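You operate a simulated robot arm through the tools that you are given. There is no shell and no other tool.

The job below is to be done with a simulated robot arm. You get a single attempt, and the scene is never put back.

Task
Put things in order on the top of the island bench. At the end: the white filter (marked "Fine") from the top of the island bench stands where the green card stood; the yellow sponge stands on top of the flat grey tin (marked "Caramel"); the green card from the top of the island bench stands where the silver steel cup stood; the silver steel cup stands where the yellow sponge stood; whatever was shut is shut again. Leave all else as you found it, and nothing knocked over.

It is judged by the outcome, as a careful person would: the job done as asked, and still so three seconds after it is handed in. It fails if anything else is knocked over, pushed out of place, dropped, spilled or broken.

Robot
A 7-joint arm with a two-finger parallel gripper, fixed in place. Base frame: the origin is at the foot of the arm, x ahead of it, y to its left, z up; the work surface is at about z = 0.8. Units: m, rad, N and s.
With the tool pointing down near the work surface it reaches from about 0.1 to 0.66 m from the base axis. Its first joint turns from -1.152 to 1.152 rad. Payload 1.57 kg.
The tool frame sits at the grasp point between the pads (the TCP): z along the fingers, y along the line on which they close. The tips reach 0.03 m beyond it. The gripper opens to 0.08 m. The fingers are 0.017 m wide and 0.012 m thick; the gripper's body (0.04 by 0.082 m) begins 0.08 m behind the TCP.
Orientation is that of the tool frame in the base frame, as [roll, pitch, yaw] about the fixed x, y, z axes, in that order (R = Rz(yaw) Ry(pitch) Rx(roll)). With the fingers straight down and closing along the base's y, the tool's x points along the base's -x, its y along +y and its z along -z.

Tools
- The arm moves only by the tool drive_tool. Its argument "series" is a list of rows, each a list of 7 numbers: the shift along the tool's x, y, z in units of 25 mm (1.0 is 25 mm), then the turn, a rotation vector about the tool's x, y, z in units of 6 degrees (1.0 is 6 degrees), then the opening, from 0 (shut) to 1 (fully open). In form: [[x, y, z, wx, wy, wz, hand], ...]. A call has 1 to 20 rows; each row shifts and turns the commanded pose from where the row before left it, along the tool's axes as they then stand. A call with a number of a shift or a turn outside -1 to 1 is refused whole. Rows are played at 5 a second. More than 0.05 m and 0.15 rad between two rows, or a gripper value outside its range, and nothing of the call is played. A pose out of reach is approached as far as the arm can. The call stops where the force on the tool passes 40 N (or 10 N more than at its start, if that is more) or the arm is blocked; 0.2 s more then pass. The fingers move at their own pace (about 0.072 m/s each) and stop on an object; they squeeze with about 26 N. The grip force told is the motor's: it shows also when the fingers shut on nothing. Time passes only in rows, and 0.2 s behind the last, so rows that do not move let the fingers close. It gives the time, the measured TCP pose, the force on the tool (base axes), the opening and the grip force at its end, in the units of the frame above (readings bear some noise), with the torque about the TCP (base axes, N m) and any sound that the robot's microphone picked up.
- Cameras (640 x 400 px; columns grow to the right, rows downward): "scene" is fixed at [0.0648, 0.442, 1.4218]; the picture's right is [-0.67, -0.74, 0.00], its down [-0.44, 0.40, -0.81] and it looks along [0.60, -0.54, -0.59] (base axes); focal length 335 px, centre (320, 200). "wrist" rides on the gripper at [0.072, -0.007, -0.122] in the tool frame; the picture's right is [0.09, 1.00, 0.00], its down [-0.84, 0.08, -0.54] and it looks along [-0.54, 0.05, 0.84] (tool axes); focal length 238 px, centre (320, 200). There is no depth. A picture from a camera that has moved, and an enlarged one, comes with that camera's place and axes in the base frame and with its lens.
- camera(camera): a new picture of that camera. It takes no simulated time.
- close_up(camera, box): a new picture of the part [left, top, right, bottom] of that camera's present view, enlarged. It takes no simulated time.
- job_done(): hands the job in; it is judged then, once.

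Places have to be worked out from the pictures, the camera data and where the tool is seen. Open the gripper and draw the arm clear of the work before you hand the job in, unless the task says otherwise.

The tools are called after "Call:" as name(argument=value, ...) on one line, values as JSON. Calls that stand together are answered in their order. drive_tool: Moves the arm, as the interface text tells. Its arguments: {"type":"object","properties":{"series":{"type":"array"}},"required":["series"]} The other tools are called the same way: camera (camera) takes a picture; close_up (camera, box) takes an enlarged picture of a part of a camera's view; job_done () hands the job in.

At the start:

```text
t: 0.0
tool_pos: [0.4539, 0.0592, 1.084]
tcp_rot: [3.141, 0.002, 3.141]
wrist_force: [0.1, 0.6, 0.5]
torque: [-0.02, 0.02, 0.03]
finger_gap: 0.0798
grasp_force: 0.1
```

scene: 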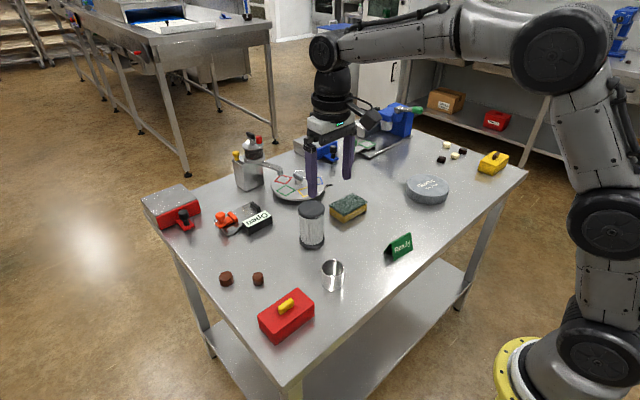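
wrist: 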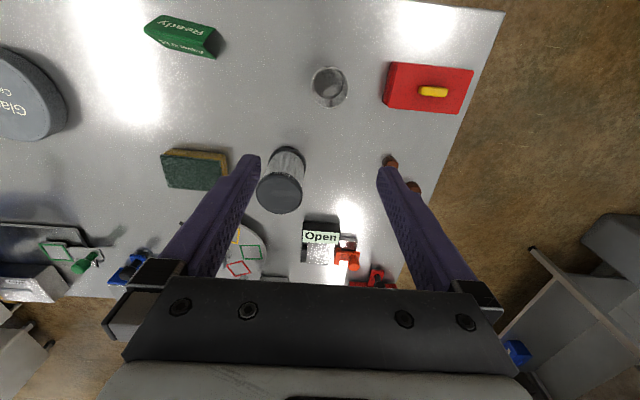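

I'll begin by looking closely at the bench from both cameras before moving anything.

Call:
close_up(camera="scene", box=[130, 100, 350, 240])

Call:
close_up(camera="scene", box=[280, 90, 530, 250])

Call:
close_up(camera="scene", box=[200, 190, 430, 350])

Call:
close_up(camera="wrist", box=[0, 0, 320, 200])

Call:
close_up(camera="wrist", box=[200, 40, 520, 240])

```text
2.86 times, centred on (240, 170) of scene
camera zoom: at [0.0648, 0.442, 1.4218], right [-0.67, -0.74, 0.0], down [-0.44, 0.4, -0.81], along [0.6, -0.54, -0.59], focal length 958 px, centre (549, 286)
```

zoom: 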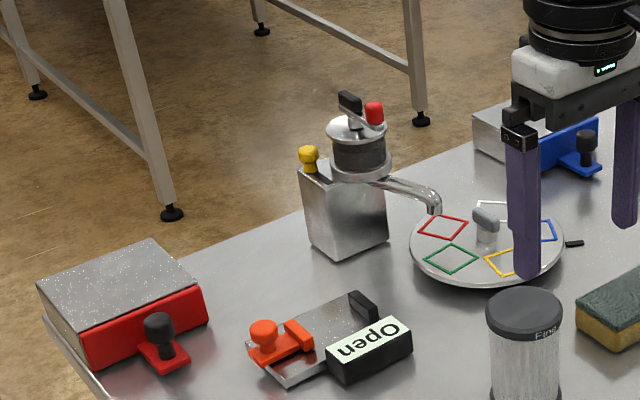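

```text
2.50 times, centred on (405, 170) of scene
camera zoom: at [0.0648, 0.442, 1.4218], right [-0.67, -0.74, 0.0], down [-0.44, 0.4, -0.81], along [0.6, -0.54, -0.59], focal length 839 px, centre (108, 275)
```

zoom: 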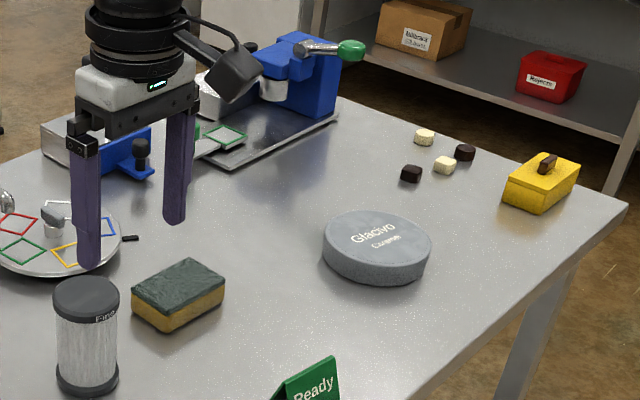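

```text
2.50 times, centred on (315, 270) of scene
camera zoom: at [0.0648, 0.442, 1.4218], right [-0.67, -0.74, 0.0], down [-0.44, 0.4, -0.81], along [0.6, -0.54, -0.59], focal length 839 px, centre (332, 25)
```

zoom: 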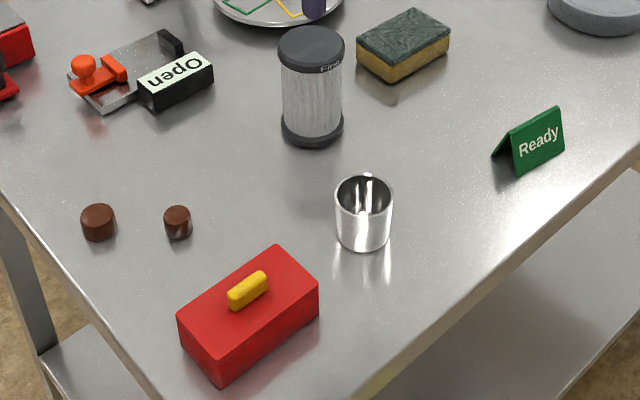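

```text
2.00 times, centred on (160, 100) of wrist
camera zoom: at [0.3829, 0.0509, 1.2062], right [-0.09, 1.0, 0.0], down [0.84, 0.08, 0.54], along [0.54, 0.05, -0.84], focal length 477 px, centre (640, 400)
```

zoom: 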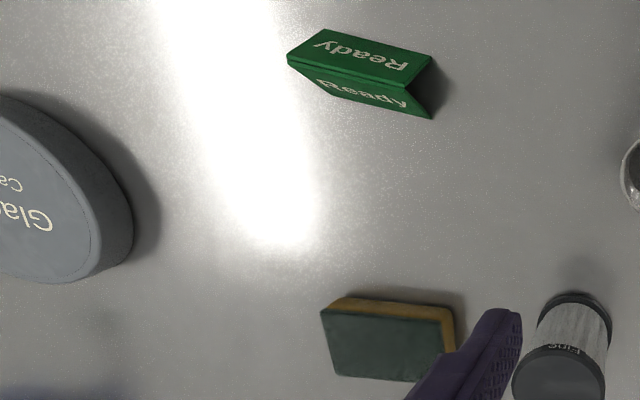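

```text
2.00 times, centred on (360, 140) of wrist
camera zoom: at [0.3829, 0.0509, 1.2062], right [-0.09, 1.0, 0.0], down [0.84, 0.08, 0.54], along [0.54, 0.05, -0.84], focal length 477 px, centre (240, 320)
```

zoom: 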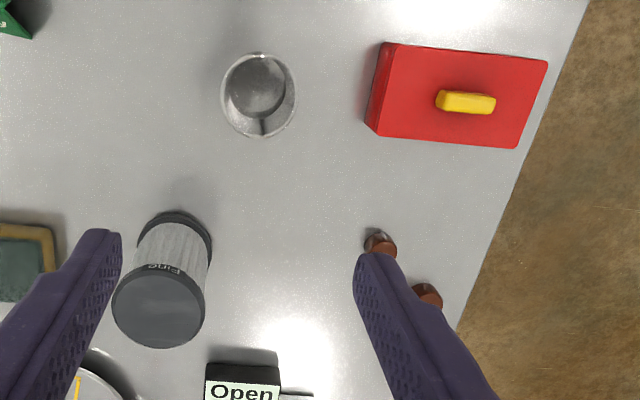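

The pictures give rough places of about (0.59, -0.14) for the sponge, (0.49, -0.41) for the tin, (0.39, -0.13) for the card, (0.43, 0.07) for the cup and (0.56, 0.01) for the filter. I'll move high over the sponge first, because it has to leave its place before the cup can go there.

Call:
drive_tool(series=[[-0.6, -1, 0.25, 0, 0, 0, 1], [-0.6, -1, 0.25, 0, 0, 0, 1], [-0.6, -1, 0.25, 0, 0, 0, 1], [-0.6, -1, 0.25, 0, 0, 0, 1], [-0.6, -1, 0.25, 0, 0, 0, 1], [-0.6, -1, 0.25, 0, 0, 0, 1], [-0.6, -1, 0.25, 0, 0, 0, 1], [-0.6, -1, 0.25, 0, 0, 0, 1], [0, 0, 0, 0, 0, 0, 1], [0, 0, 0, 0, 0, 0, 1]])

```text
t: 2.2
tool_pos: [0.5751, -0.1428, 1.0334]
tcp_rot: [3.141, 0.0, -3.141]
wrist_force: [-0.1, 0.6, -0.5]
torque: [0.0, -0.01, 0.01]
finger_gap: 0.08
grasp_force: 0.0
```

The arm is at (0.575, -0.143, 1.033). I'll take pictures to measure the sponge, tin and card.

Call:
camera(camera="wrist")

Call:
camera(camera="scene")

Call:
close_up(camera="wrist", box=[220, 60, 420, 185])

Call:
close_up(camera="wrist", box=[0, 0, 240, 150])

```text
taken
camera wrist: at [0.5034, -0.1497, 1.1565], right [-0.09, 1.0, 0.0], down [0.84, 0.08, 0.54], along [0.54, 0.05, -0.84], focal length 238 px, centre (320, 200)
```

wrist: 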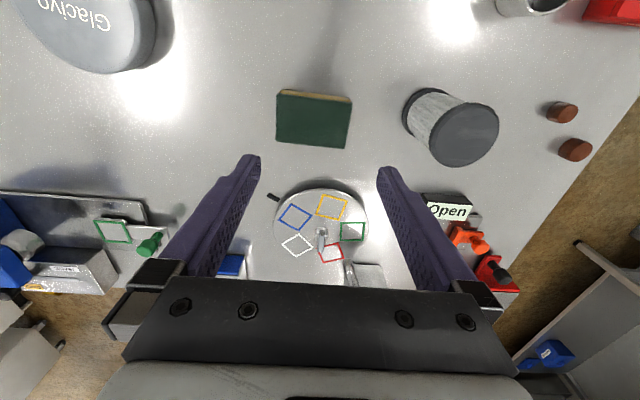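

```text
taken
```

scene: 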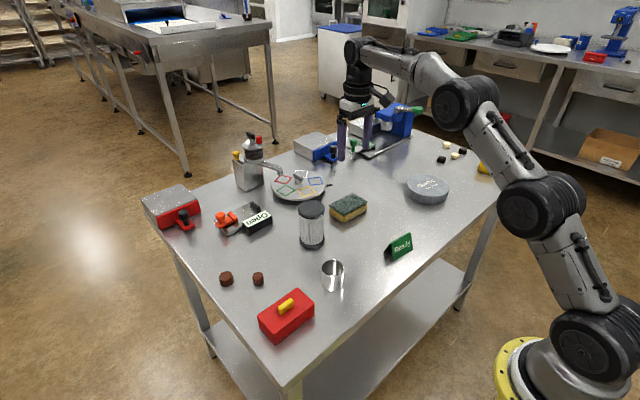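

```text
3.20 times, centred on (320, 122) of wrist
camera zoom: at [0.5034, -0.1497, 1.1565], right [-0.09, 1.0, 0.0], down [0.84, 0.08, 0.54], along [0.54, 0.05, -0.84], focal length 763 px, centre (320, 448)
```

zoom: 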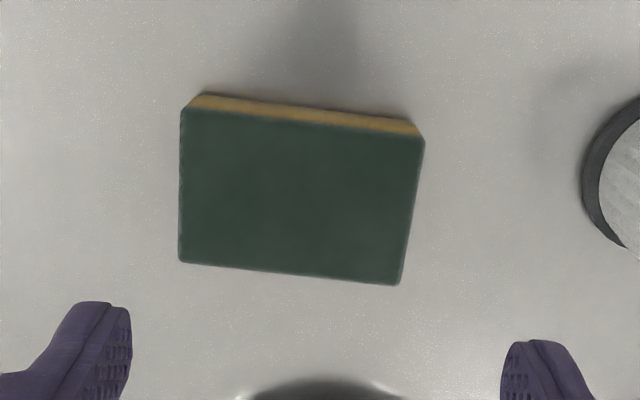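

```text
2.67 times, centred on (120, 75) of wrist
camera zoom: at [0.5034, -0.1497, 1.1565], right [-0.09, 1.0, 0.0], down [0.84, 0.08, 0.54], along [0.54, 0.05, -0.84], focal length 636 px, centre (853, 533)
```

zoom: 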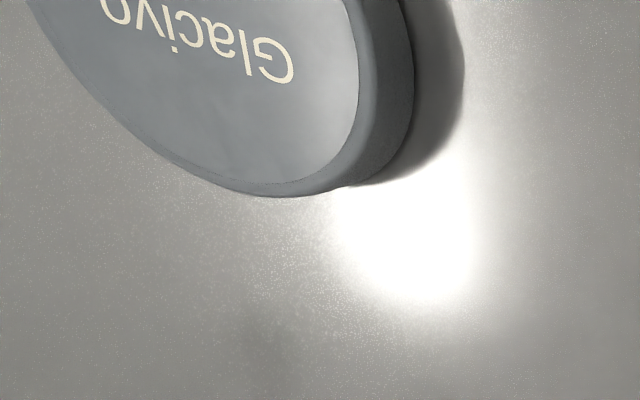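

The sponge measures about 0.060 x 0.095 x 0.04 m. It sits square to the axes with its centre near (0.588, -0.151). I'll centre over it and turn the tool a quarter turn so the fingers close across the short side, which also points the camera towards the tin.

Call:
drive_tool(series=[[-0.52, -0.33, 0, 0, 0, 0, 1], [0, 0, 0, 0, 0, 1, 1], [0, 0, 0, 0, 0, 1, 1], [0, 0, 0, 0, 0, 1, 1], [0, 0, 0, 0, 0, 1, 1], [0, 0, 0, 0, 0, 1, 1], [0, 0, 0, 0, 0, 1, 1], [0, 0, 0, 0, 0, 1, 1], [0, 0, 0, 0, 0, 1, 1], [0, 0, 0, 0, 0, 1, 1], [0, 0, 0, 0, 0, 1, 1], [0, 0, 0, 0, 0, 1, 1], [0, 0, 0, 0, 0, 1, 1], [0, 0, 0, 0, 0, 1, 1], [0, 0, 0, 0, 0, 1, 1], [0, 0, 0, 0, 0, 1, 1], [0, 0, 0, 0, 0, 0, 1], [0, 0, 0, 0, 0, 0, 1]])

Call:
camera(camera="wrist")

```text
t: 6.0
tool_pos: [0.5882, -0.1492, 1.0339]
tcp_rot: [-3.141, 0.0, 1.569]
wrist_force: [0.3, -0.1, -0.3]
torque: [0.01, -0.01, 0.01]
finger_gap: 0.08
grasp_force: 0.0
```

```text
taken
camera wrist: at [0.581, -0.0787, 1.1568], right [1.0, 0.09, 0.0], down [0.08, -0.84, 0.54], along [0.05, -0.54, -0.84], focal length 238 px, centre (320, 200)
```

wrist: 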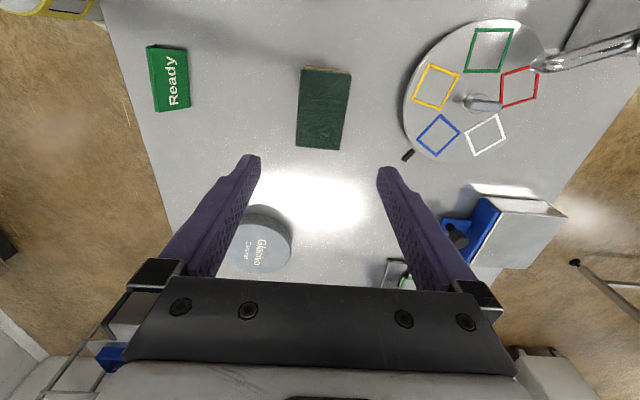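

The wrist view shows the sponge, the tin and the card together. I'll enlarge each one so I can fix their places accurately.

Call:
close_up(camera="wrist", box=[260, 50, 420, 150])

Call:
close_up(camera="wrist", box=[190, 180, 350, 280])

Call:
close_up(camera="wrist", box=[90, 20, 250, 120])

Call:
close_up(camera="scene", box=[380, 150, 480, 212])

Call:
close_up(camera="scene", box=[350, 215, 450, 277])

Call:
close_up(camera="scene", box=[280, 180, 400, 255])

```text
4.00 times, centred on (340, 100) of wrist
camera zoom: at [0.581, -0.0787, 1.1568], right [1.0, 0.09, 0.0], down [0.08, -0.84, 0.54], along [0.05, -0.54, -0.84], focal length 953 px, centre (240, 600)
```

zoom: 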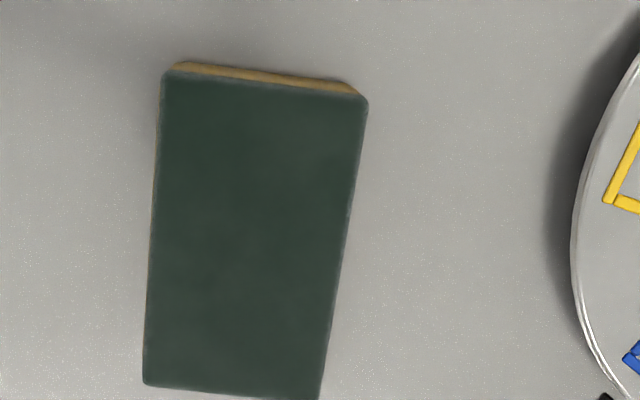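

```text
4.00 times, centred on (270, 230) of wrist
camera zoom: at [0.581, -0.0787, 1.1568], right [1.0, 0.09, 0.0], down [0.08, -0.84, 0.54], along [0.05, -0.54, -0.84], focal length 953 px, centre (520, 80)
```

zoom: 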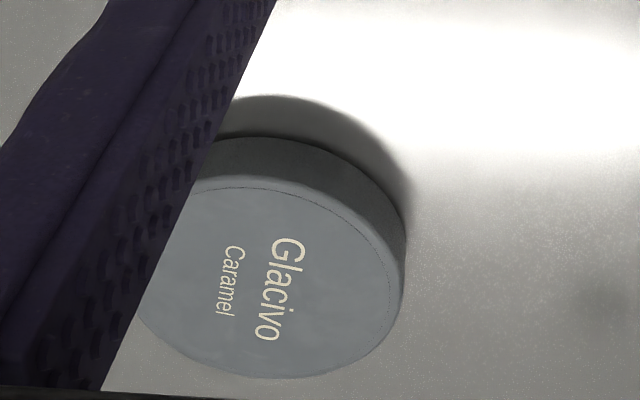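

```text
4.00 times, centred on (170, 70) of wrist
camera zoom: at [0.581, -0.0787, 1.1568], right [1.0, 0.09, 0.0], down [0.08, -0.84, 0.54], along [0.05, -0.54, -0.84], focal length 953 px, centre (920, 720)
```

zoom: 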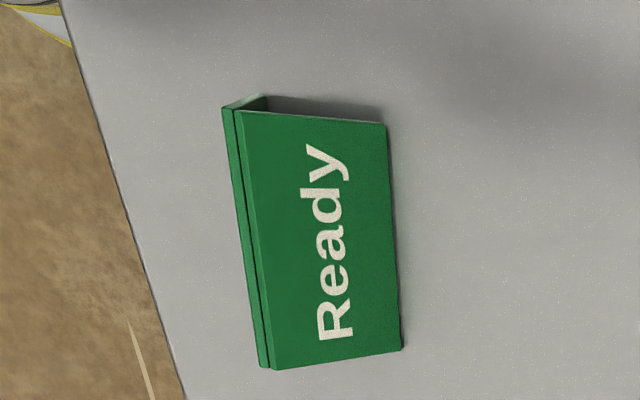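

```text
6.40 times, centred on (430, 181) of scene
camera zoom: at [0.0648, 0.442, 1.4218], right [-0.67, -0.74, 0.0], down [-0.44, 0.4, -0.81], along [0.6, -0.54, -0.59], focal length 2147 px, centre (-384, 322)
```

zoom: 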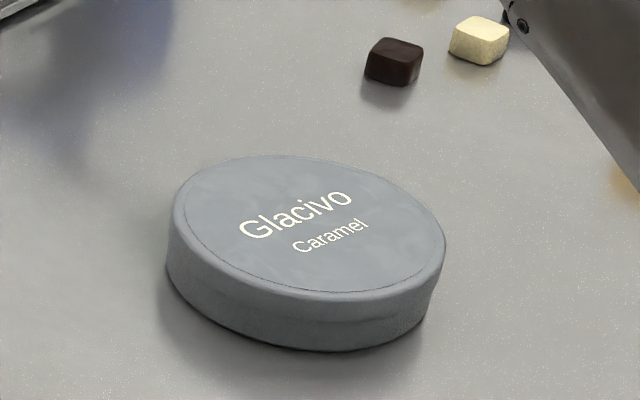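

```text
6.40 times, centred on (400, 246) of scene
camera zoom: at [0.0648, 0.442, 1.4218], right [-0.67, -0.74, 0.0], down [-0.44, 0.4, -0.81], along [0.6, -0.54, -0.59], focal length 2147 px, centre (-192, -94)
```

zoom: 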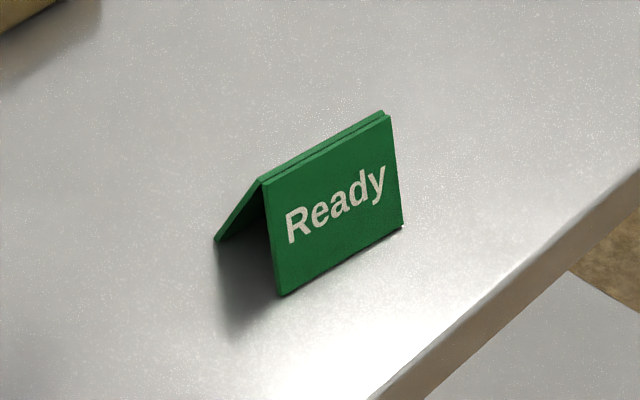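

```text
5.33 times, centred on (340, 218) of scene
camera zoom: at [0.0648, 0.442, 1.4218], right [-0.67, -0.74, 0.0], down [-0.44, 0.4, -0.81], along [0.6, -0.54, -0.59], focal length 1789 px, centre (213, 107)
```

zoom: 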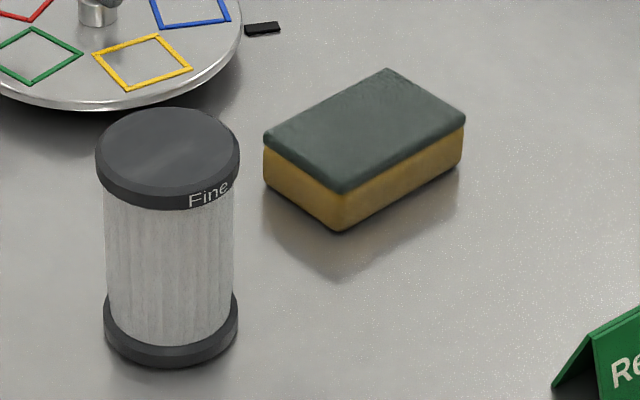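

The tool is centred over the sponge: I now get about (0.589, -0.150) with the tool at (0.588, -0.149). The tin's centre is near (0.492, -0.405) and its height about 0.037. I'll descend part way and check before going lower.

Call:
drive_tool(series=[[0, 0, 1, 0, 0, 0, 1], [0, 0, 1, 0, 0, 0, 1], [0, 0, 1, 0, 0, 0, 1], [0, 0, 1, 0, 0, 0, 1], [0, 0, 1, 0, 0, 0, 1], [0, 0, 0.6, 0, 0, 0, 1], [0, 0, 0, 0, 0, 0, 1], [0, 0, 0, 0, 0, 0, 1]])

Call:
camera(camera="wrist")

Call:
close_up(camera="scene", box=[280, 140, 440, 240])

```text
t: 7.8
tool_pos: [0.5878, -0.1492, 0.8941]
tcp_rot: [-3.141, 0.0, 1.571]
wrist_force: [0.4, -0.6, -0.1]
torque: [0.0, 0.02, -0.02]
finger_gap: 0.0799
grasp_force: 0.0
```

```text
taken
camera wrist: at [0.5812, -0.0783, 1.0168], right [1.0, 0.09, 0.0], down [0.08, -0.84, 0.54], along [0.05, -0.54, -0.84], focal length 238 px, centre (320, 200)
```

wrist: 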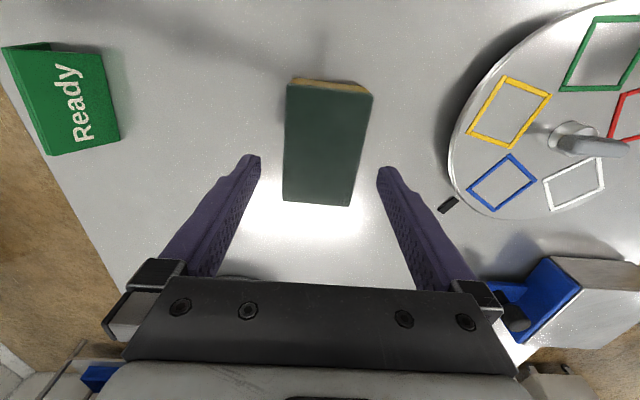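

```text
4.00 times, centred on (360, 190) of scene
camera zoom: at [0.0648, 0.442, 1.4218], right [-0.67, -0.74, 0.0], down [-0.44, 0.4, -0.81], along [0.6, -0.54, -0.59], focal length 1342 px, centre (160, 240)
```

zoom: 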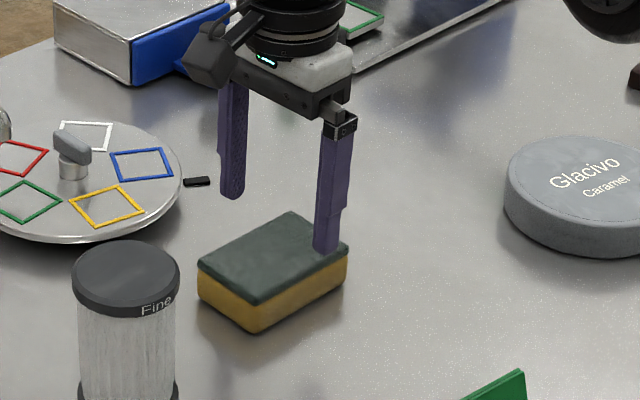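

The sponge centre reads (0.590, -0.149), so I'm aligned to within 2 mm. I'll go down to about z = 0.836 and close on it.

Call:
drive_tool(series=[[0, 0.08, 0.8, 0, 0, 0, 1], [0, 0, 0.8, 0, 0, 0, 1], [0, 0, 0.7, 0, 0, 0, 1], [0, 0, 0, 0, 0, 0, 1], [0, 0, 0, 0, 0, 0, 1]])

```text
t: 9.0
tool_pos: [0.5897, -0.1503, 0.8373]
tcp_rot: [3.141, -0.002, 1.57]
wrist_force: [0.3, 0.8, 0.2]
torque: [0.0, 0.0, 0.0]
finger_gap: 0.0801
grasp_force: 0.0
```

At z = 0.837 there has been no contact. I'll close the fingers on the sponge.

Call:
drive_tool(series=[[0, 0, 0, 0, 0, 0, 0], [0, 0, 0, 0, 0, 0, 0], [0, 0, 0, 0, 0, 0, 0], [0, 0, 0, 0, 0, 0, 0], [0, 0, 0, 0, 0, 0, 0]])

Call:
close_up(camera="scene", box=[280, 140, 440, 240])

```text
t: 10.2
tool_pos: [0.5885, -0.1486, 0.8362]
tcp_rot: [-3.141, 0.0, 1.57]
wrist_force: [-0.3, -0.2, 0.1]
torque: [-0.02, 0.06, 0.01]
finger_gap: 0.0642
grasp_force: 26.0
```

```text
4.00 times, centred on (360, 190) of scene
camera zoom: at [0.0648, 0.442, 1.4218], right [-0.67, -0.74, 0.0], down [-0.44, 0.4, -0.81], along [0.6, -0.54, -0.59], focal length 1342 px, centre (160, 240)
```

zoom: 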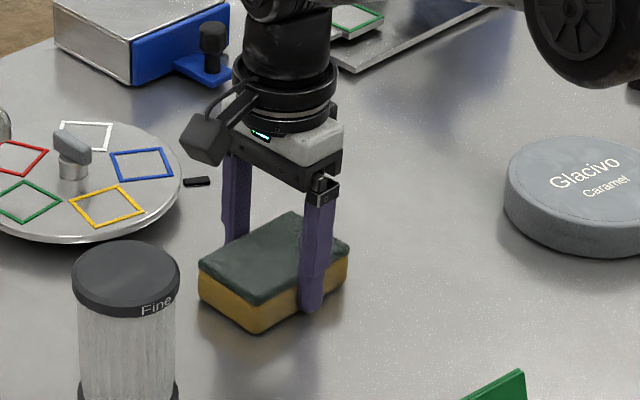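

Gripped at 0.064 m with 26 N. I'll lift straight up.

Call:
drive_tool(series=[[0, 0, -0.4, 0, 0, 0, 0], [0, 0, -0.8, 0, 0, 0, 0], [0, 0, -1, 0, 0, 0, 0], [0, 0, -1, 0, 0, 0, 0], [0, 0, -1, 0, 0, 0, 0], [0, 0, -1, 0, 0, 0, 0], [0, 0, 0, 0, 0, 0, 0], [0, 0, 0, 0, 0, 0, 0]])

Call:
camera(camera="wrist")

Call:
camera(camera="scene")

```text
t: 12.0
tool_pos: [0.5891, -0.1481, 0.9653]
tcp_rot: [3.141, 0.001, 1.571]
wrist_force: [0.0, -0.4, -0.1]
torque: [-0.01, 0.01, 0.02]
finger_gap: 0.0641
grasp_force: 26.0
```

```text
taken
camera wrist: at [0.5831, -0.0788, 1.0892], right [1.0, 0.09, 0.0], down [0.08, -0.84, 0.54], along [0.05, -0.54, -0.84], focal length 238 px, centre (320, 200)
```

wrist: 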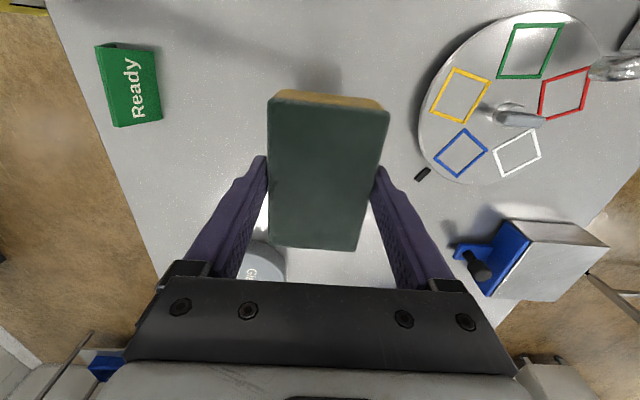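

```text
taken
```

scene: 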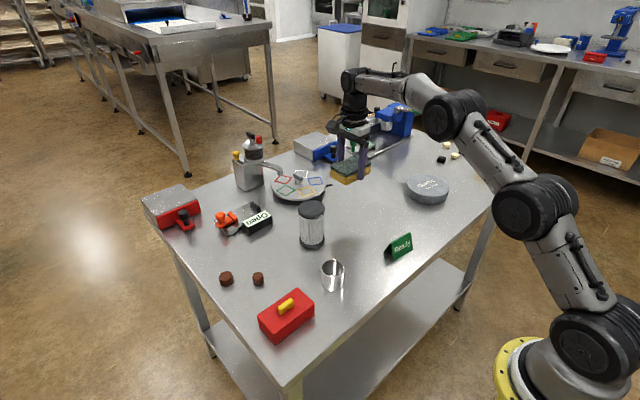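

The lift was clean. I'll carry the sponge over the tin at about (0.492, -0.405).

Call:
drive_tool(series=[[-0.5, -0.2, 0, 0, 0, 0, 0], [-0.9, -0.34, 0, 0, 0, 0, 0], [-0.9, -0.34, 0, 0, 0, 0, 0], [-0.9, -0.34, 0, 0, 0, 0, 0], [-0.9, -0.34, 0, 0, 0, 0, 0], [-0.9, -0.34, 0, 0, 0, 0, 0], [-0.9, -0.34, 0, 0, 0, 0, 0], [-0.9, -0.34, 0, 0, 0, 0, 0], [-0.9, -0.34, 0, 0, 0, 0, 0], [-0.9, -0.34, 0, 0, 0, 0, 0], [-0.9, -0.34, 0, 0, 0, 0, 0], [-0.74, -0.28, 0, 0, 0, 0, 0], [0, 0, 0, 0, 0, 0, 0], [0, 0, 0, 0, 0, 0, 0]])

Call:
camera(camera="wrist")

Call:
camera(camera="scene")

Call:
close_up(camera="scene", box=[350, 120, 510, 220])

```text
t: 15.0
tool_pos: [0.4931, -0.405, 0.9662]
tcp_rot: [3.141, 0.002, 1.57]
wrist_force: [0.6, -0.2, -0.2]
torque: [0.03, 0.01, 0.02]
finger_gap: 0.0637
grasp_force: 26.2
```

```text
taken
camera wrist: at [0.4859, -0.3343, 1.0892], right [1.0, 0.09, 0.0], down [0.08, -0.84, 0.54], along [0.05, -0.54, -0.84], focal length 238 px, centre (320, 200)
```

wrist: 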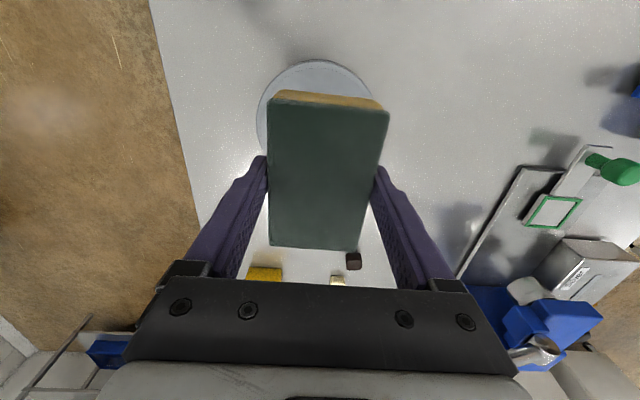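

```text
taken
```

scene: 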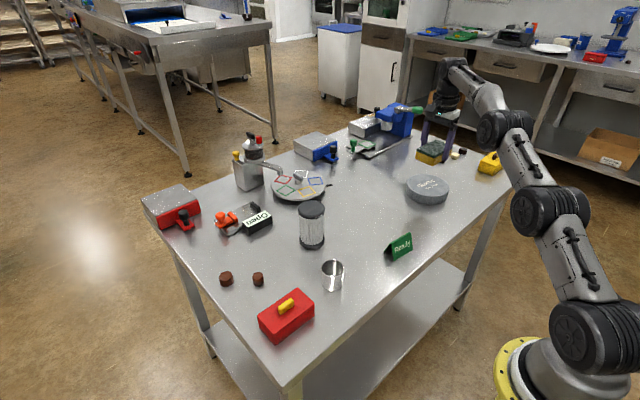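

```text
4.00 times, centred on (430, 170) of scene
camera zoom: at [0.0648, 0.442, 1.4218], right [-0.67, -0.74, 0.0], down [-0.44, 0.4, -0.81], along [0.6, -0.54, -0.59], focal length 1342 px, centre (-120, 320)
```

zoom: 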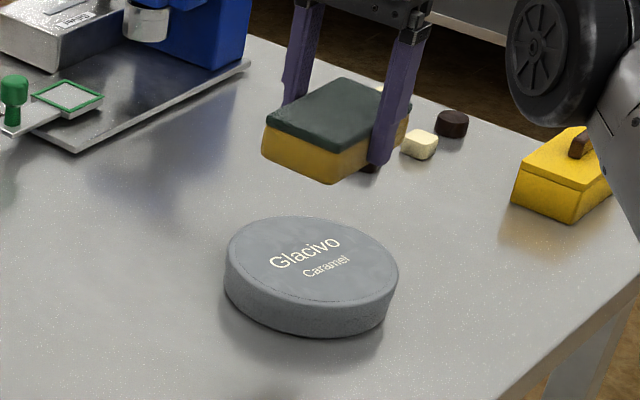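

The wrist view puts the tin's centre at about (0.490, -0.410), so I'll shift slightly and come down to just above the lid.

Call:
drive_tool(series=[[-0.2, -0.12, 0.6, 0, 0, 0, 0], [0, 0, 0.8, 0, 0, 0, 0], [0, 0, 0.8, 0, 0, 0, 0], [0, 0, 0.6, 0, 0, 0, 0], [0, 0, 0.3, 0, 0, 0, 0], [0, 0, 0, 0, 0, 0, 0], [0, 0, 0, 0, 0, 0, 0]])

Call:
close_up(camera="scene", box=[380, 140, 480, 212])

Call:
camera(camera="wrist")

```text
t: 16.6
tool_pos: [0.4895, -0.4098, 0.8885]
tcp_rot: [-3.141, -0.001, 1.572]
wrist_force: [-0.6, 0.1, 0.2]
torque: [-0.04, -0.03, -0.03]
finger_gap: 0.0636
grasp_force: 26.1
```

```text
5.56 times, centred on (430, 176) of scene
camera zoom: at [0.0648, 0.442, 1.4218], right [-0.67, -0.74, 0.0], down [-0.44, 0.4, -0.81], along [0.6, -0.54, -0.59], focal length 1864 px, centre (-291, 333)
```

zoom: 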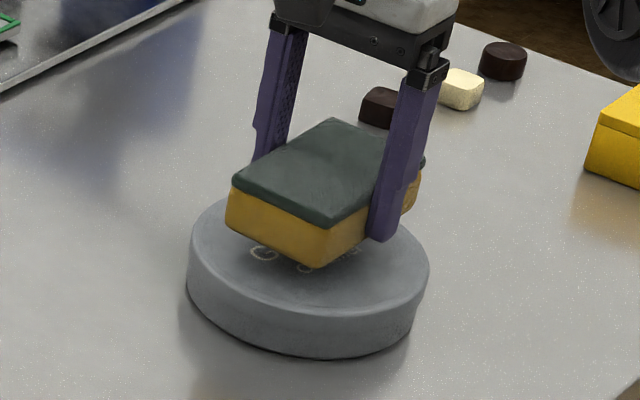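

```text
taken
camera wrist: at [0.4828, -0.3397, 1.0118], right [1.0, 0.09, 0.0], down [0.08, -0.84, 0.54], along [0.05, -0.54, -0.84], focal length 238 px, centre (320, 200)
```

wrist: 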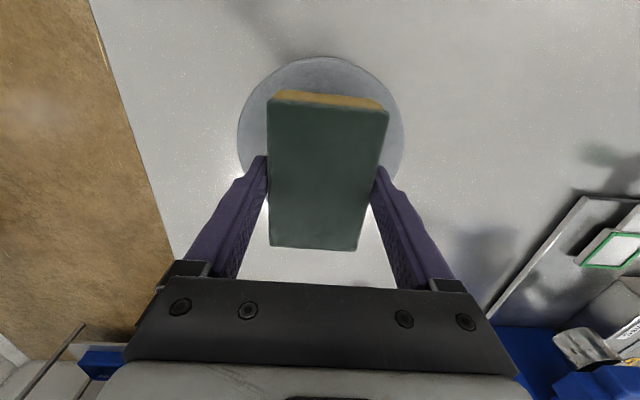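

The sponge hangs about 1 cm above the lid and is centred. I'll lower it in small steps and watch the force.

Call:
drive_tool(series=[[0, 0, 0.12, 0, 0, 0, 0], [0, 0, 0.12, 0, 0, 0, 0], [0, 0, 0.12, 0, 0, 0, 0], [0, 0, 0, 0, 0, 0, 0]])

```text
t: 17.6
tool_pos: [0.4895, -0.4093, 0.8792]
tcp_rot: [3.14, 0.0, 1.573]
wrist_force: [-0.8, 0.0, 0.0]
torque: [0.02, 0.02, 0.01]
finger_gap: 0.0636
grasp_force: 26.1
```

No contact at 0.879, so I'll continue in finer steps.

Call:
drive_tool(series=[[0, 0, 0.08, 0, 0, 0, 0], [0, 0, 0.08, 0, 0, 0, 0], [0, 0, 0, 0, 0, 0, 0]])

Call:
close_up(camera="scene", box=[380, 140, 480, 212])

```text
t: 18.4
tool_pos: [0.4887, -0.4103, 0.876]
tcp_rot: [3.14, 0.0, 1.571]
wrist_force: [0.4, 0.1, 0.5]
torque: [0.03, -0.01, -0.03]
finger_gap: 0.0638
grasp_force: 25.9
```

```text
5.56 times, centred on (430, 176) of scene
camera zoom: at [0.0648, 0.442, 1.4218], right [-0.67, -0.74, 0.0], down [-0.44, 0.4, -0.81], along [0.6, -0.54, -0.59], focal length 1864 px, centre (-291, 333)
```

zoom: 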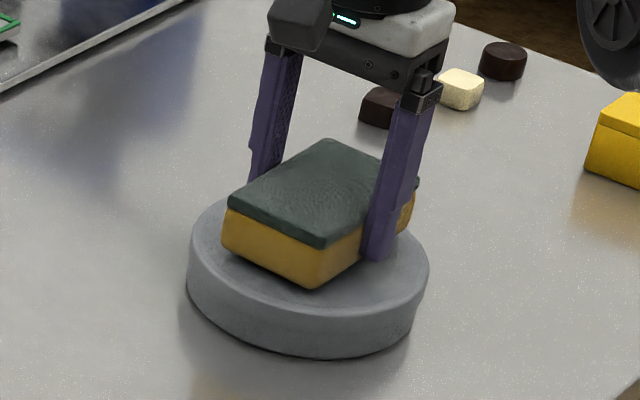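

The sponge is nearly on the lid. I'll take a few more 1.5 mm steps.

Call:
drive_tool(series=[[0, 0, 0.06, 0, 0, 0, 0], [0, 0, 0.06, 0, 0, 0, 0], [0, 0, 0, 0, 0, 0, 0]])

```text
t: 19.2
tool_pos: [0.4898, -0.4101, 0.8729]
tcp_rot: [3.14, -0.001, 1.571]
wrist_force: [-0.1, -1.1, 0.3]
torque: [0.02, -0.02, -0.01]
finger_gap: 0.0635
grasp_force: 25.8
```

Call:
drive_tool(series=[[0, 0, 0.06, 0, 0, 0, 0], [0, 0, 0, 0, 0, 0, 0]])

Call:
close_up(camera="scene", box=[400, 150, 460, 190])

```text
t: 19.8
tool_pos: [0.4906, -0.4106, 0.8718]
tcp_rot: [-3.141, 0.001, 1.57]
wrist_force: [0.0, 0.7, -0.4]
torque: [0.0, -0.02, 0.02]
finger_gap: 0.0637
grasp_force: 26.3
```

```text
10.00 times, centred on (430, 170) of scene
camera zoom: at [0.0648, 0.442, 1.4218], right [-0.67, -0.74, 0.0], down [-0.44, 0.4, -0.81], along [0.6, -0.54, -0.59], focal length 3354 px, centre (-780, 500)
```

zoom: 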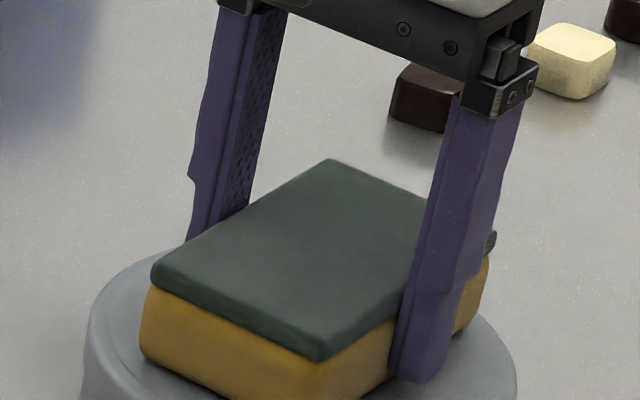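

The force reading still shows no contact. I'll continue in 1–1.5 mm steps.

Call:
drive_tool(series=[[0, 0, 0.05, 0, 0, 0, 0], [0, 0, 0, 0, 0, 0, 0]])

Call:
close_up(camera="scene", box=[395, 165, 455, 205])

```text
t: 20.4
tool_pos: [0.4894, -0.4101, 0.8703]
tcp_rot: [-3.141, -0.001, 1.57]
wrist_force: [-0.1, 0.9, 2.2]
torque: [0.03, 0.03, -0.03]
finger_gap: 0.0637
grasp_force: 26.3
```

```text
10.00 times, centred on (425, 185) of scene
camera zoom: at [0.0648, 0.4421, 1.4217], right [-0.67, -0.74, 0.0], down [-0.44, 0.4, -0.81], along [0.6, -0.54, -0.59], focal length 3354 px, centre (-730, 350)
```

zoom: 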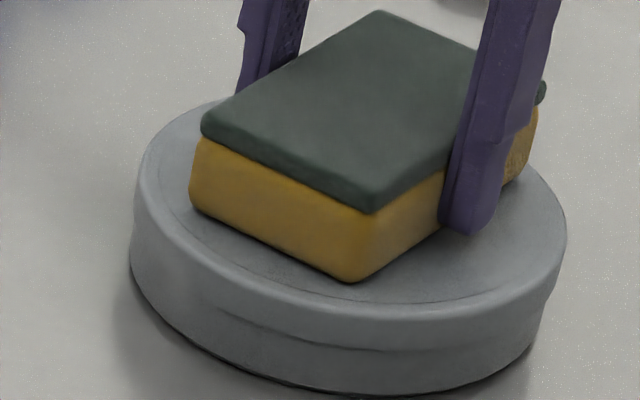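

The upward force has risen to 2.2 N, so the sponge is touching the lid. I'll press a hair more to confirm and then open.

Call:
drive_tool(series=[[0, 0, 0.03, 0, 0, 0, 0], [0, 0, 0, 0, 0, 0, 0]])

```text
t: 21.0
tool_pos: [0.4904, -0.4108, 0.8709]
tcp_rot: [3.139, 0.002, 1.57]
wrist_force: [-0.6, 1.7, 6.6]
torque: [0.11, 0.14, 0.03]
finger_gap: 0.0635
grasp_force: 26.3
```

Contact is confirmed at 6.6 N. I'll open the fingers.

Call:
drive_tool(series=[[0, 0, 0, 0, 0, 0, 0.9], [0, 0, 0, 0, 0, 0, 1], [0, 0, 0, 0, 0, 0, 1]])

Call:
close_up(camera="scene", box=[395, 155, 455, 205])

```text
t: 21.8
tool_pos: [0.4906, -0.4106, 0.869]
tcp_rot: [-3.14, 0.001, 1.569]
wrist_force: [0.0, -0.2, 0.2]
torque: [0.0, 0.01, -0.02]
finger_gap: 0.0796
grasp_force: 0.0
```

```text
8.00 times, centred on (425, 180) of scene
camera zoom: at [0.0648, 0.442, 1.4218], right [-0.67, -0.74, 0.0], down [-0.44, 0.4, -0.81], along [0.6, -0.54, -0.59], focal length 2683 px, centre (-520, 360)
```

zoom: 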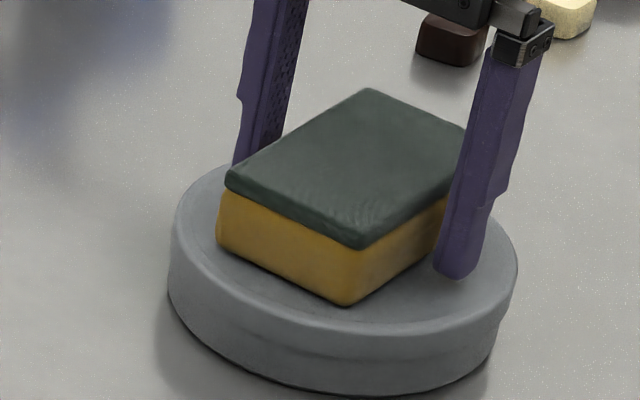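

The sponge sits squarely on the tin. I'll rise straight up and turn the tool back to its first heading.

Call:
drive_tool(series=[[0, 0, -0.4, 0, 0, 0, 1], [0, 0, -1, 0, 0, 0, 1], [0, 0, -1, 0, 0, 0, 1], [0, 0, -1, 0, 0, 0, 1], [0, 0, -1, 0, 0, -1, 1], [0, 0, -1, 0, 0, -1, 1], [0, 0, 0, 0, 0, -1, 1], [0, 0, 0, 0, 0, -1, 1], [0, 0, 0, 0, 0, -1, 1], [0, 0, 0, 0, 0, -1, 1], [0, 0, 0, 0, 0, -1, 1], [0, 0, 0, 0, 0, -1, 1], [0, 0, 0, 0, 0, -1, 1], [0, 0, 0, 0, 0, -1, 1], [0, 0, 0, 0, 0, -1, 1], [0, 0, 0, 0, 0, -1, 1], [0, 0, 0, 0, 0, -1, 1], [0, 0, 0, 0, 0, -1, 1], [0, 0, 0, 0, 0, -1, 1], [0, 0, 0, 0, 0, 0, 1]])

Call:
camera(camera="wrist")

Call:
camera(camera="scene")

```text
t: 26.0
tool_pos: [0.4807, -0.4032, 0.9996]
tcp_rot: [-3.141, -0.001, -3.139]
wrist_force: [-0.2, 0.1, 0.2]
torque: [-0.04, 0.0, 0.0]
finger_gap: 0.08
grasp_force: 0.1
out of reach, approached as far as the arm can: row 6
```

```text
taken
camera wrist: at [0.4084, -0.4107, 1.1232], right [-0.09, 1.0, 0.0], down [0.84, 0.08, 0.54], along [0.54, 0.05, -0.84], focal length 238 px, centre (320, 200)
```

wrist: 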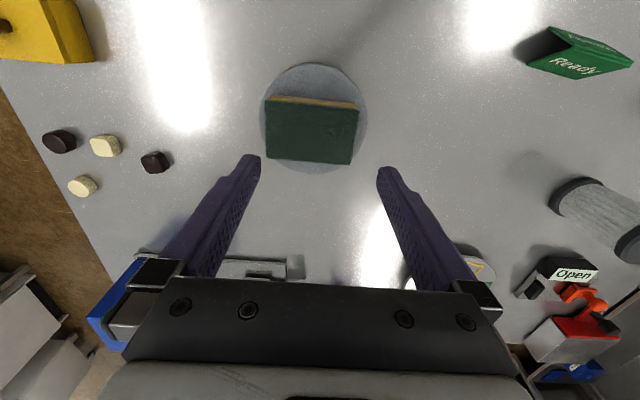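

```text
taken
```

scene: 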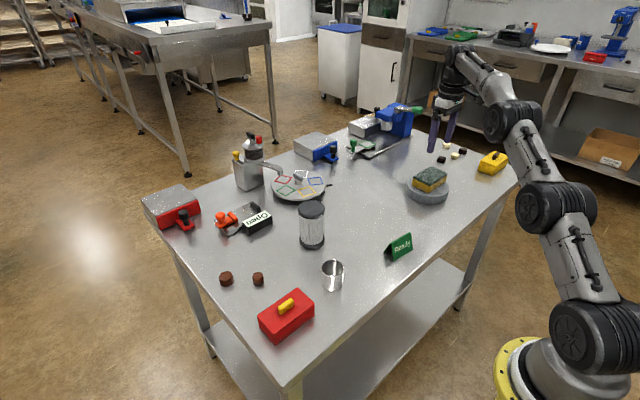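

The sponge is resting squarely on the tin. I'll travel high over to the cup, at about (0.43, 0.07).

Call:
drive_tool(series=[[0.1, 0.6, 0, 0, 0, 0, 1], [0.1, 1, 0, 0, 0, 0, 1], [0.1, 1, 0, 0, 0, 0, 1], [0.1, 1, 0, 0, 0, 0, 1], [0.1, 1, 0, 0, 0, 0, 1], [0.1, 1, 0, 0, 0, 0, 1], [0.1, 1, 0, 0, 0, 0, 1], [0.1, 1, 0, 0, 0, 0, 1], [0.1, 1, 0, 0, 0, 0, 1], [0.1, 1, 0, 0, 0, 0, 1], [0.1, 1, 0, 0, 0, 0, 1], [0.1, 1, 0, 0, 0, 0, 1], [0.1, 1, 0, 0, 0, 0, 1], [0.1, 1, 0, 0, 0, 0, 1], [0.1, 1, 0, 0, 0, 0, 1], [0.1, 1, 0, 0, 0, 0, 1], [0.1, 1, 0, 0, 0, 0, 1], [0.1, 1, 0, 0, 0, 0, 1], [0.1, 1, 0, 0, 0, 0, 1], [0, 0.4, 0, 0, 0, 0, 1]])

Call:
camera(camera="wrist")

Call:
close_up(camera="wrist", box=[240, 50, 400, 150])

Call:
close_up(camera="scene", box=[290, 240, 370, 290])

```text
t: 30.2
tool_pos: [0.432, 0.0716, 0.9999]
tcp_rot: [-3.141, 0.0, -3.14]
wrist_force: [0.0, 0.1, -0.1]
torque: [0.02, 0.01, 0.01]
finger_gap: 0.0801
grasp_force: 0.0
```

```text
taken
camera wrist: at [0.3605, 0.0652, 1.1226], right [-0.09, 1.0, 0.0], down [0.84, 0.08, 0.54], along [0.54, 0.05, -0.84], focal length 238 px, centre (320, 200)
```

wrist: 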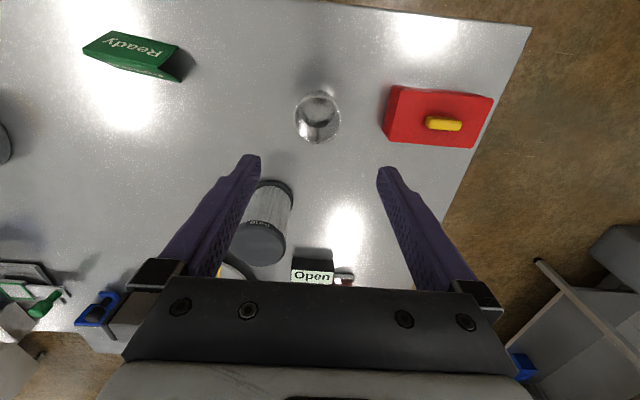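

```text
4.00 times, centred on (320, 100) of wrist
camera zoom: at [0.3605, 0.0652, 1.1226], right [-0.09, 1.0, 0.0], down [0.84, 0.08, 0.54], along [0.54, 0.05, -0.84], focal length 953 px, centre (320, 600)
```

zoom: 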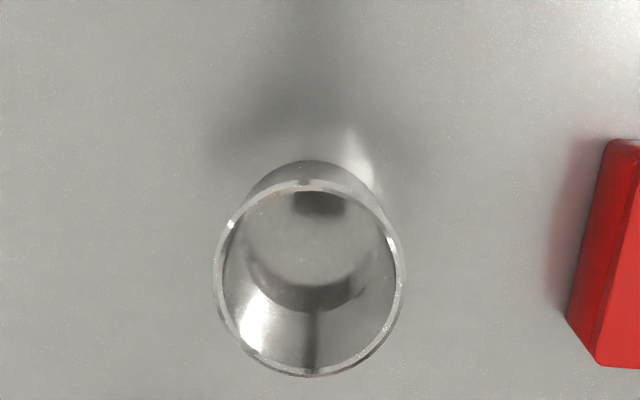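

```text
8.00 times, centred on (330, 265) of scene
camera zoom: at [0.0648, 0.4421, 1.4218], right [-0.67, -0.74, 0.0], down [-0.44, 0.4, -0.81], along [0.6, -0.54, -0.59], focal length 2683 px, centre (240, -320)
```

zoom: 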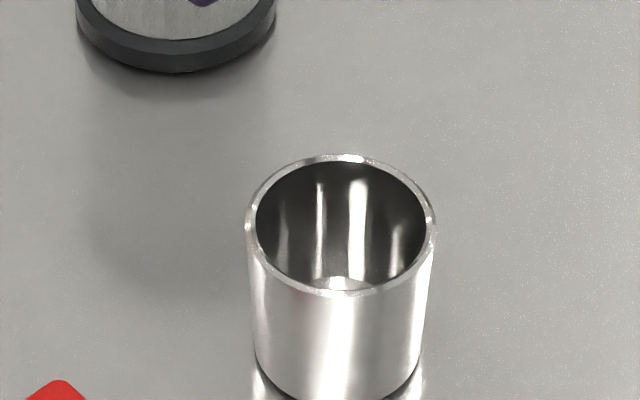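

The cup is empty, about 0.053 m wide and 0.055 m tall, and centred near (0.428, 0.069). I'll align and come down partway.

Call:
drive_tool(series=[[0.16, -0.12, 0.5, 0, 0, 0, 1], [0, 0, 1, 0, 0, 0, 1], [0, 0, 1, 0, 0, 0, 1], [0, 0, 0.9, 0, 0, 0, 1], [0, 0, 0, 0, 0, 0, 1], [0, 0, 0, 0, 0, 0, 1]])

Call:
camera(camera="wrist")

Call:
close_up(camera="scene", box=[270, 200, 430, 300])

```text
t: 31.6
tool_pos: [0.4281, 0.0685, 0.9157]
tcp_rot: [-3.141, 0.0, -3.142]
wrist_force: [0.2, 0.8, 0.0]
torque: [0.0, -0.01, -0.04]
finger_gap: 0.08
grasp_force: 0.1
```

```text
taken
camera wrist: at [0.3568, 0.0614, 1.0383], right [-0.09, 1.0, 0.0], down [0.84, 0.08, 0.54], along [0.54, 0.05, -0.84], focal length 238 px, centre (320, 200)
```

wrist: 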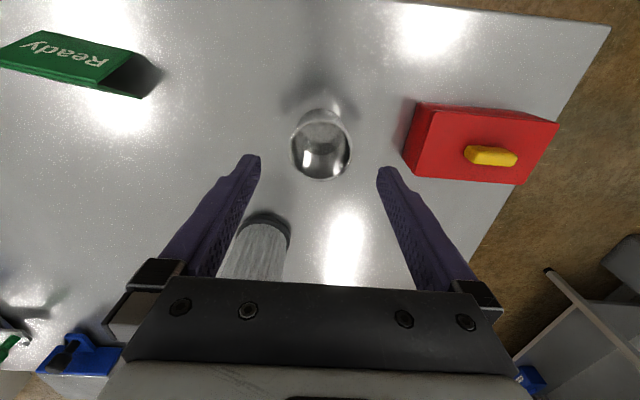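

```text
4.00 times, centred on (350, 250) of scene
camera zoom: at [0.0648, 0.442, 1.4218], right [-0.67, -0.74, 0.0], down [-0.44, 0.4, -0.81], along [0.6, -0.54, -0.59], focal length 1342 px, centre (200, 0)
```

zoom: 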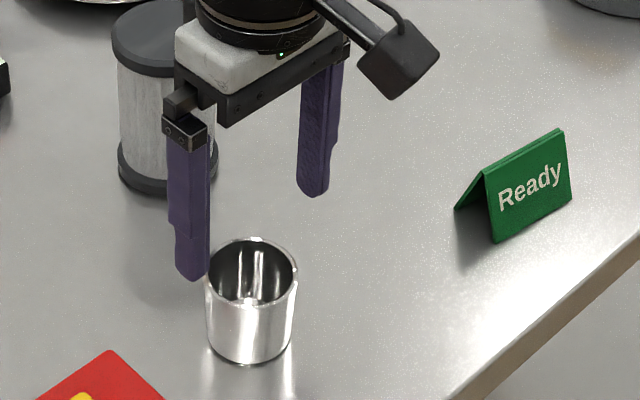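

The cup lies between the fingers, near x = 0.425. I'll nudge slightly towards the base and go down to the grip height.

Call:
drive_tool(series=[[0.1, 0, 0.8, 0, 0, 0, 1], [0, 0, 0.8, 0, 0, 0, 1], [0, 0, 0.8, 0, 0, 0, 1], [0, 0, 0.6, 0, 0, 0, 1], [0, 0, 0, 0, 0, 0, 1], [0, 0, 0, 0, 0, 0, 1]])

Call:
camera(camera="wrist")

Call:
close_up(camera="scene", box=[270, 220, 398, 300])

```text
t: 33.0
tool_pos: [0.4263, 0.0691, 0.8402]
tcp_rot: [3.141, -0.001, -3.142]
wrist_force: [0.7, 0.0, 0.7]
torque: [-0.02, 0.02, 0.03]
finger_gap: 0.08
grasp_force: 0.1
```

```text
taken
camera wrist: at [0.3549, 0.0616, 0.9634], right [-0.09, 1.0, 0.0], down [0.84, 0.08, 0.54], along [0.54, 0.05, -0.84], focal length 238 px, centre (320, 200)
```

wrist: 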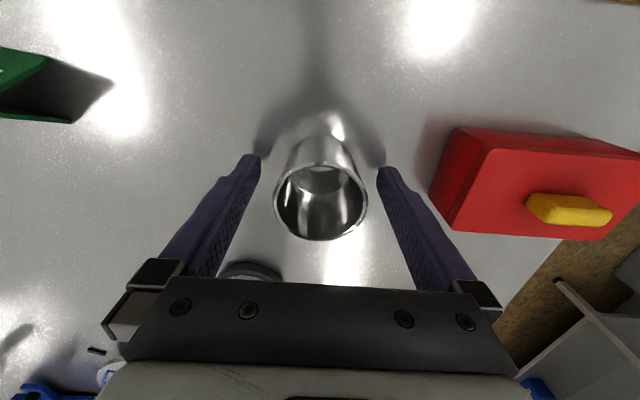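

```text
5.00 times, centred on (334, 260) of scene
camera zoom: at [0.0648, 0.442, 1.4218], right [-0.67, -0.74, 0.0], down [-0.44, 0.4, -0.81], along [0.6, -0.54, -0.59], focal length 1677 px, centre (250, -100)
```

zoom: 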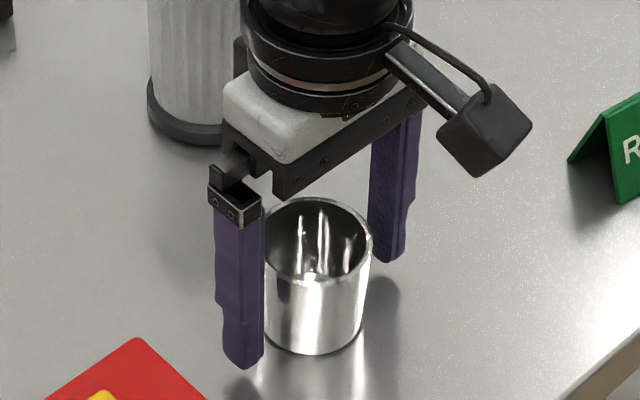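

The cup is centred between the fingers at about (0.425, 0.069), so I'll close on it.

Call:
drive_tool(series=[[0, 0, 0, 0, 0, 0, 0.7], [0, 0, 0, 0, 0, 0, 0.5], [0, 0, 0, 0, 0, 0, 0], [0, 0, 0, 0, 0, 0, 0], [0, 0, 0, 0, 0, 0, 0]])

Call:
camera(camera="wrist")

```text
t: 34.2
tool_pos: [0.4271, 0.0699, 0.8412]
tcp_rot: [-3.142, 0.001, 3.141]
wrist_force: [-0.2, -0.5, 0.3]
torque: [0.0, 0.01, -0.01]
finger_gap: 0.0527
grasp_force: 26.0
```

```text
taken
camera wrist: at [0.3549, 0.0616, 0.9635], right [-0.09, 1.0, 0.0], down [0.84, 0.08, 0.54], along [0.54, 0.05, -0.84], focal length 238 px, centre (320, 200)
```

wrist: 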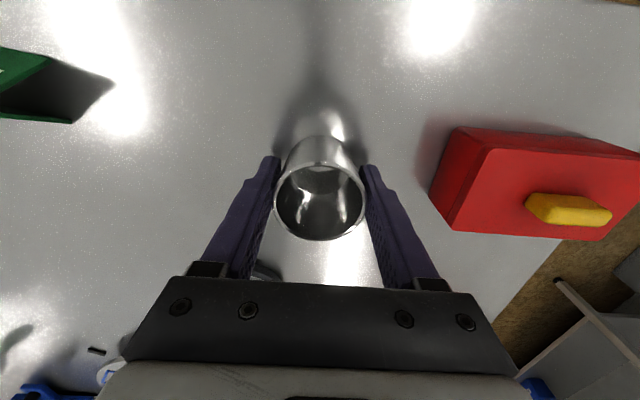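

Gripped at 0.0527 m. I'll lift and carry it across in y first to stay well away from the filter.

Call:
drive_tool(series=[[0, 0, -0.4, 0, 0, 0, 0], [0, 0, -0.8, 0, 0, 0, 0], [0, 0, -1, 0, 0, 0, 0], [0, 0, -1, 0, 0, 0, 0], [0, 0, -1, 0, 0, 0, 0], [0, 0, -1, 0, 0, 0, 0], [0, -0.5, 0, 0, 0, 0, 0], [0, -0.9, 0, 0, 0, 0, 0], [0, -0.9, 0, 0, 0, 0, 0], [0, -0.9, 0, 0, 0, 0, 0], [0, -0.9, 0, 0, 0, 0, 0], [0, -0.9, 0, 0, 0, 0, 0], [0, -0.9, 0, 0, 0, 0, 0], [0, -0.9, 0, 0, 0, 0, 0], [0, -0.9, 0, 0, 0, 0, 0], [0, -0.9, 0, 0, 0, 0, 0], [0, -0.2, 0, 0, 0, 0, 0], [0, 0, 0, 0, 0, 0, 0]])

Call:
camera(camera="wrist")

```text
t: 38.0
tool_pos: [0.426, -0.1511, 0.9706]
tcp_rot: [-3.141, 0.0, -3.141]
wrist_force: [0.3, 0.2, -1.0]
torque: [-0.02, 0.02, -0.01]
finger_gap: 0.0526
grasp_force: 25.9
```

```text
taken
camera wrist: at [0.3544, -0.1582, 1.093], right [-0.09, 1.0, 0.0], down [0.84, 0.08, 0.54], along [0.54, 0.05, -0.84], focal length 238 px, centre (320, 200)
```

wrist: 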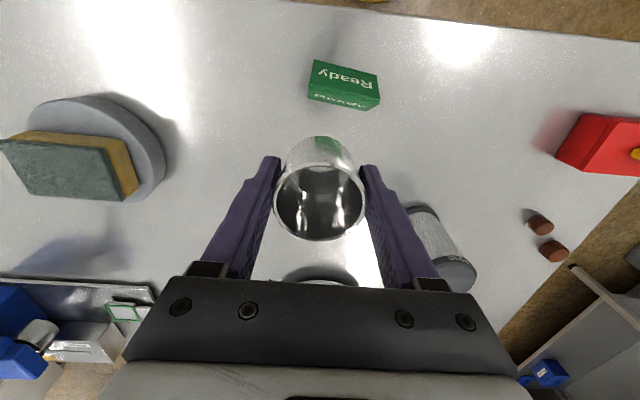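

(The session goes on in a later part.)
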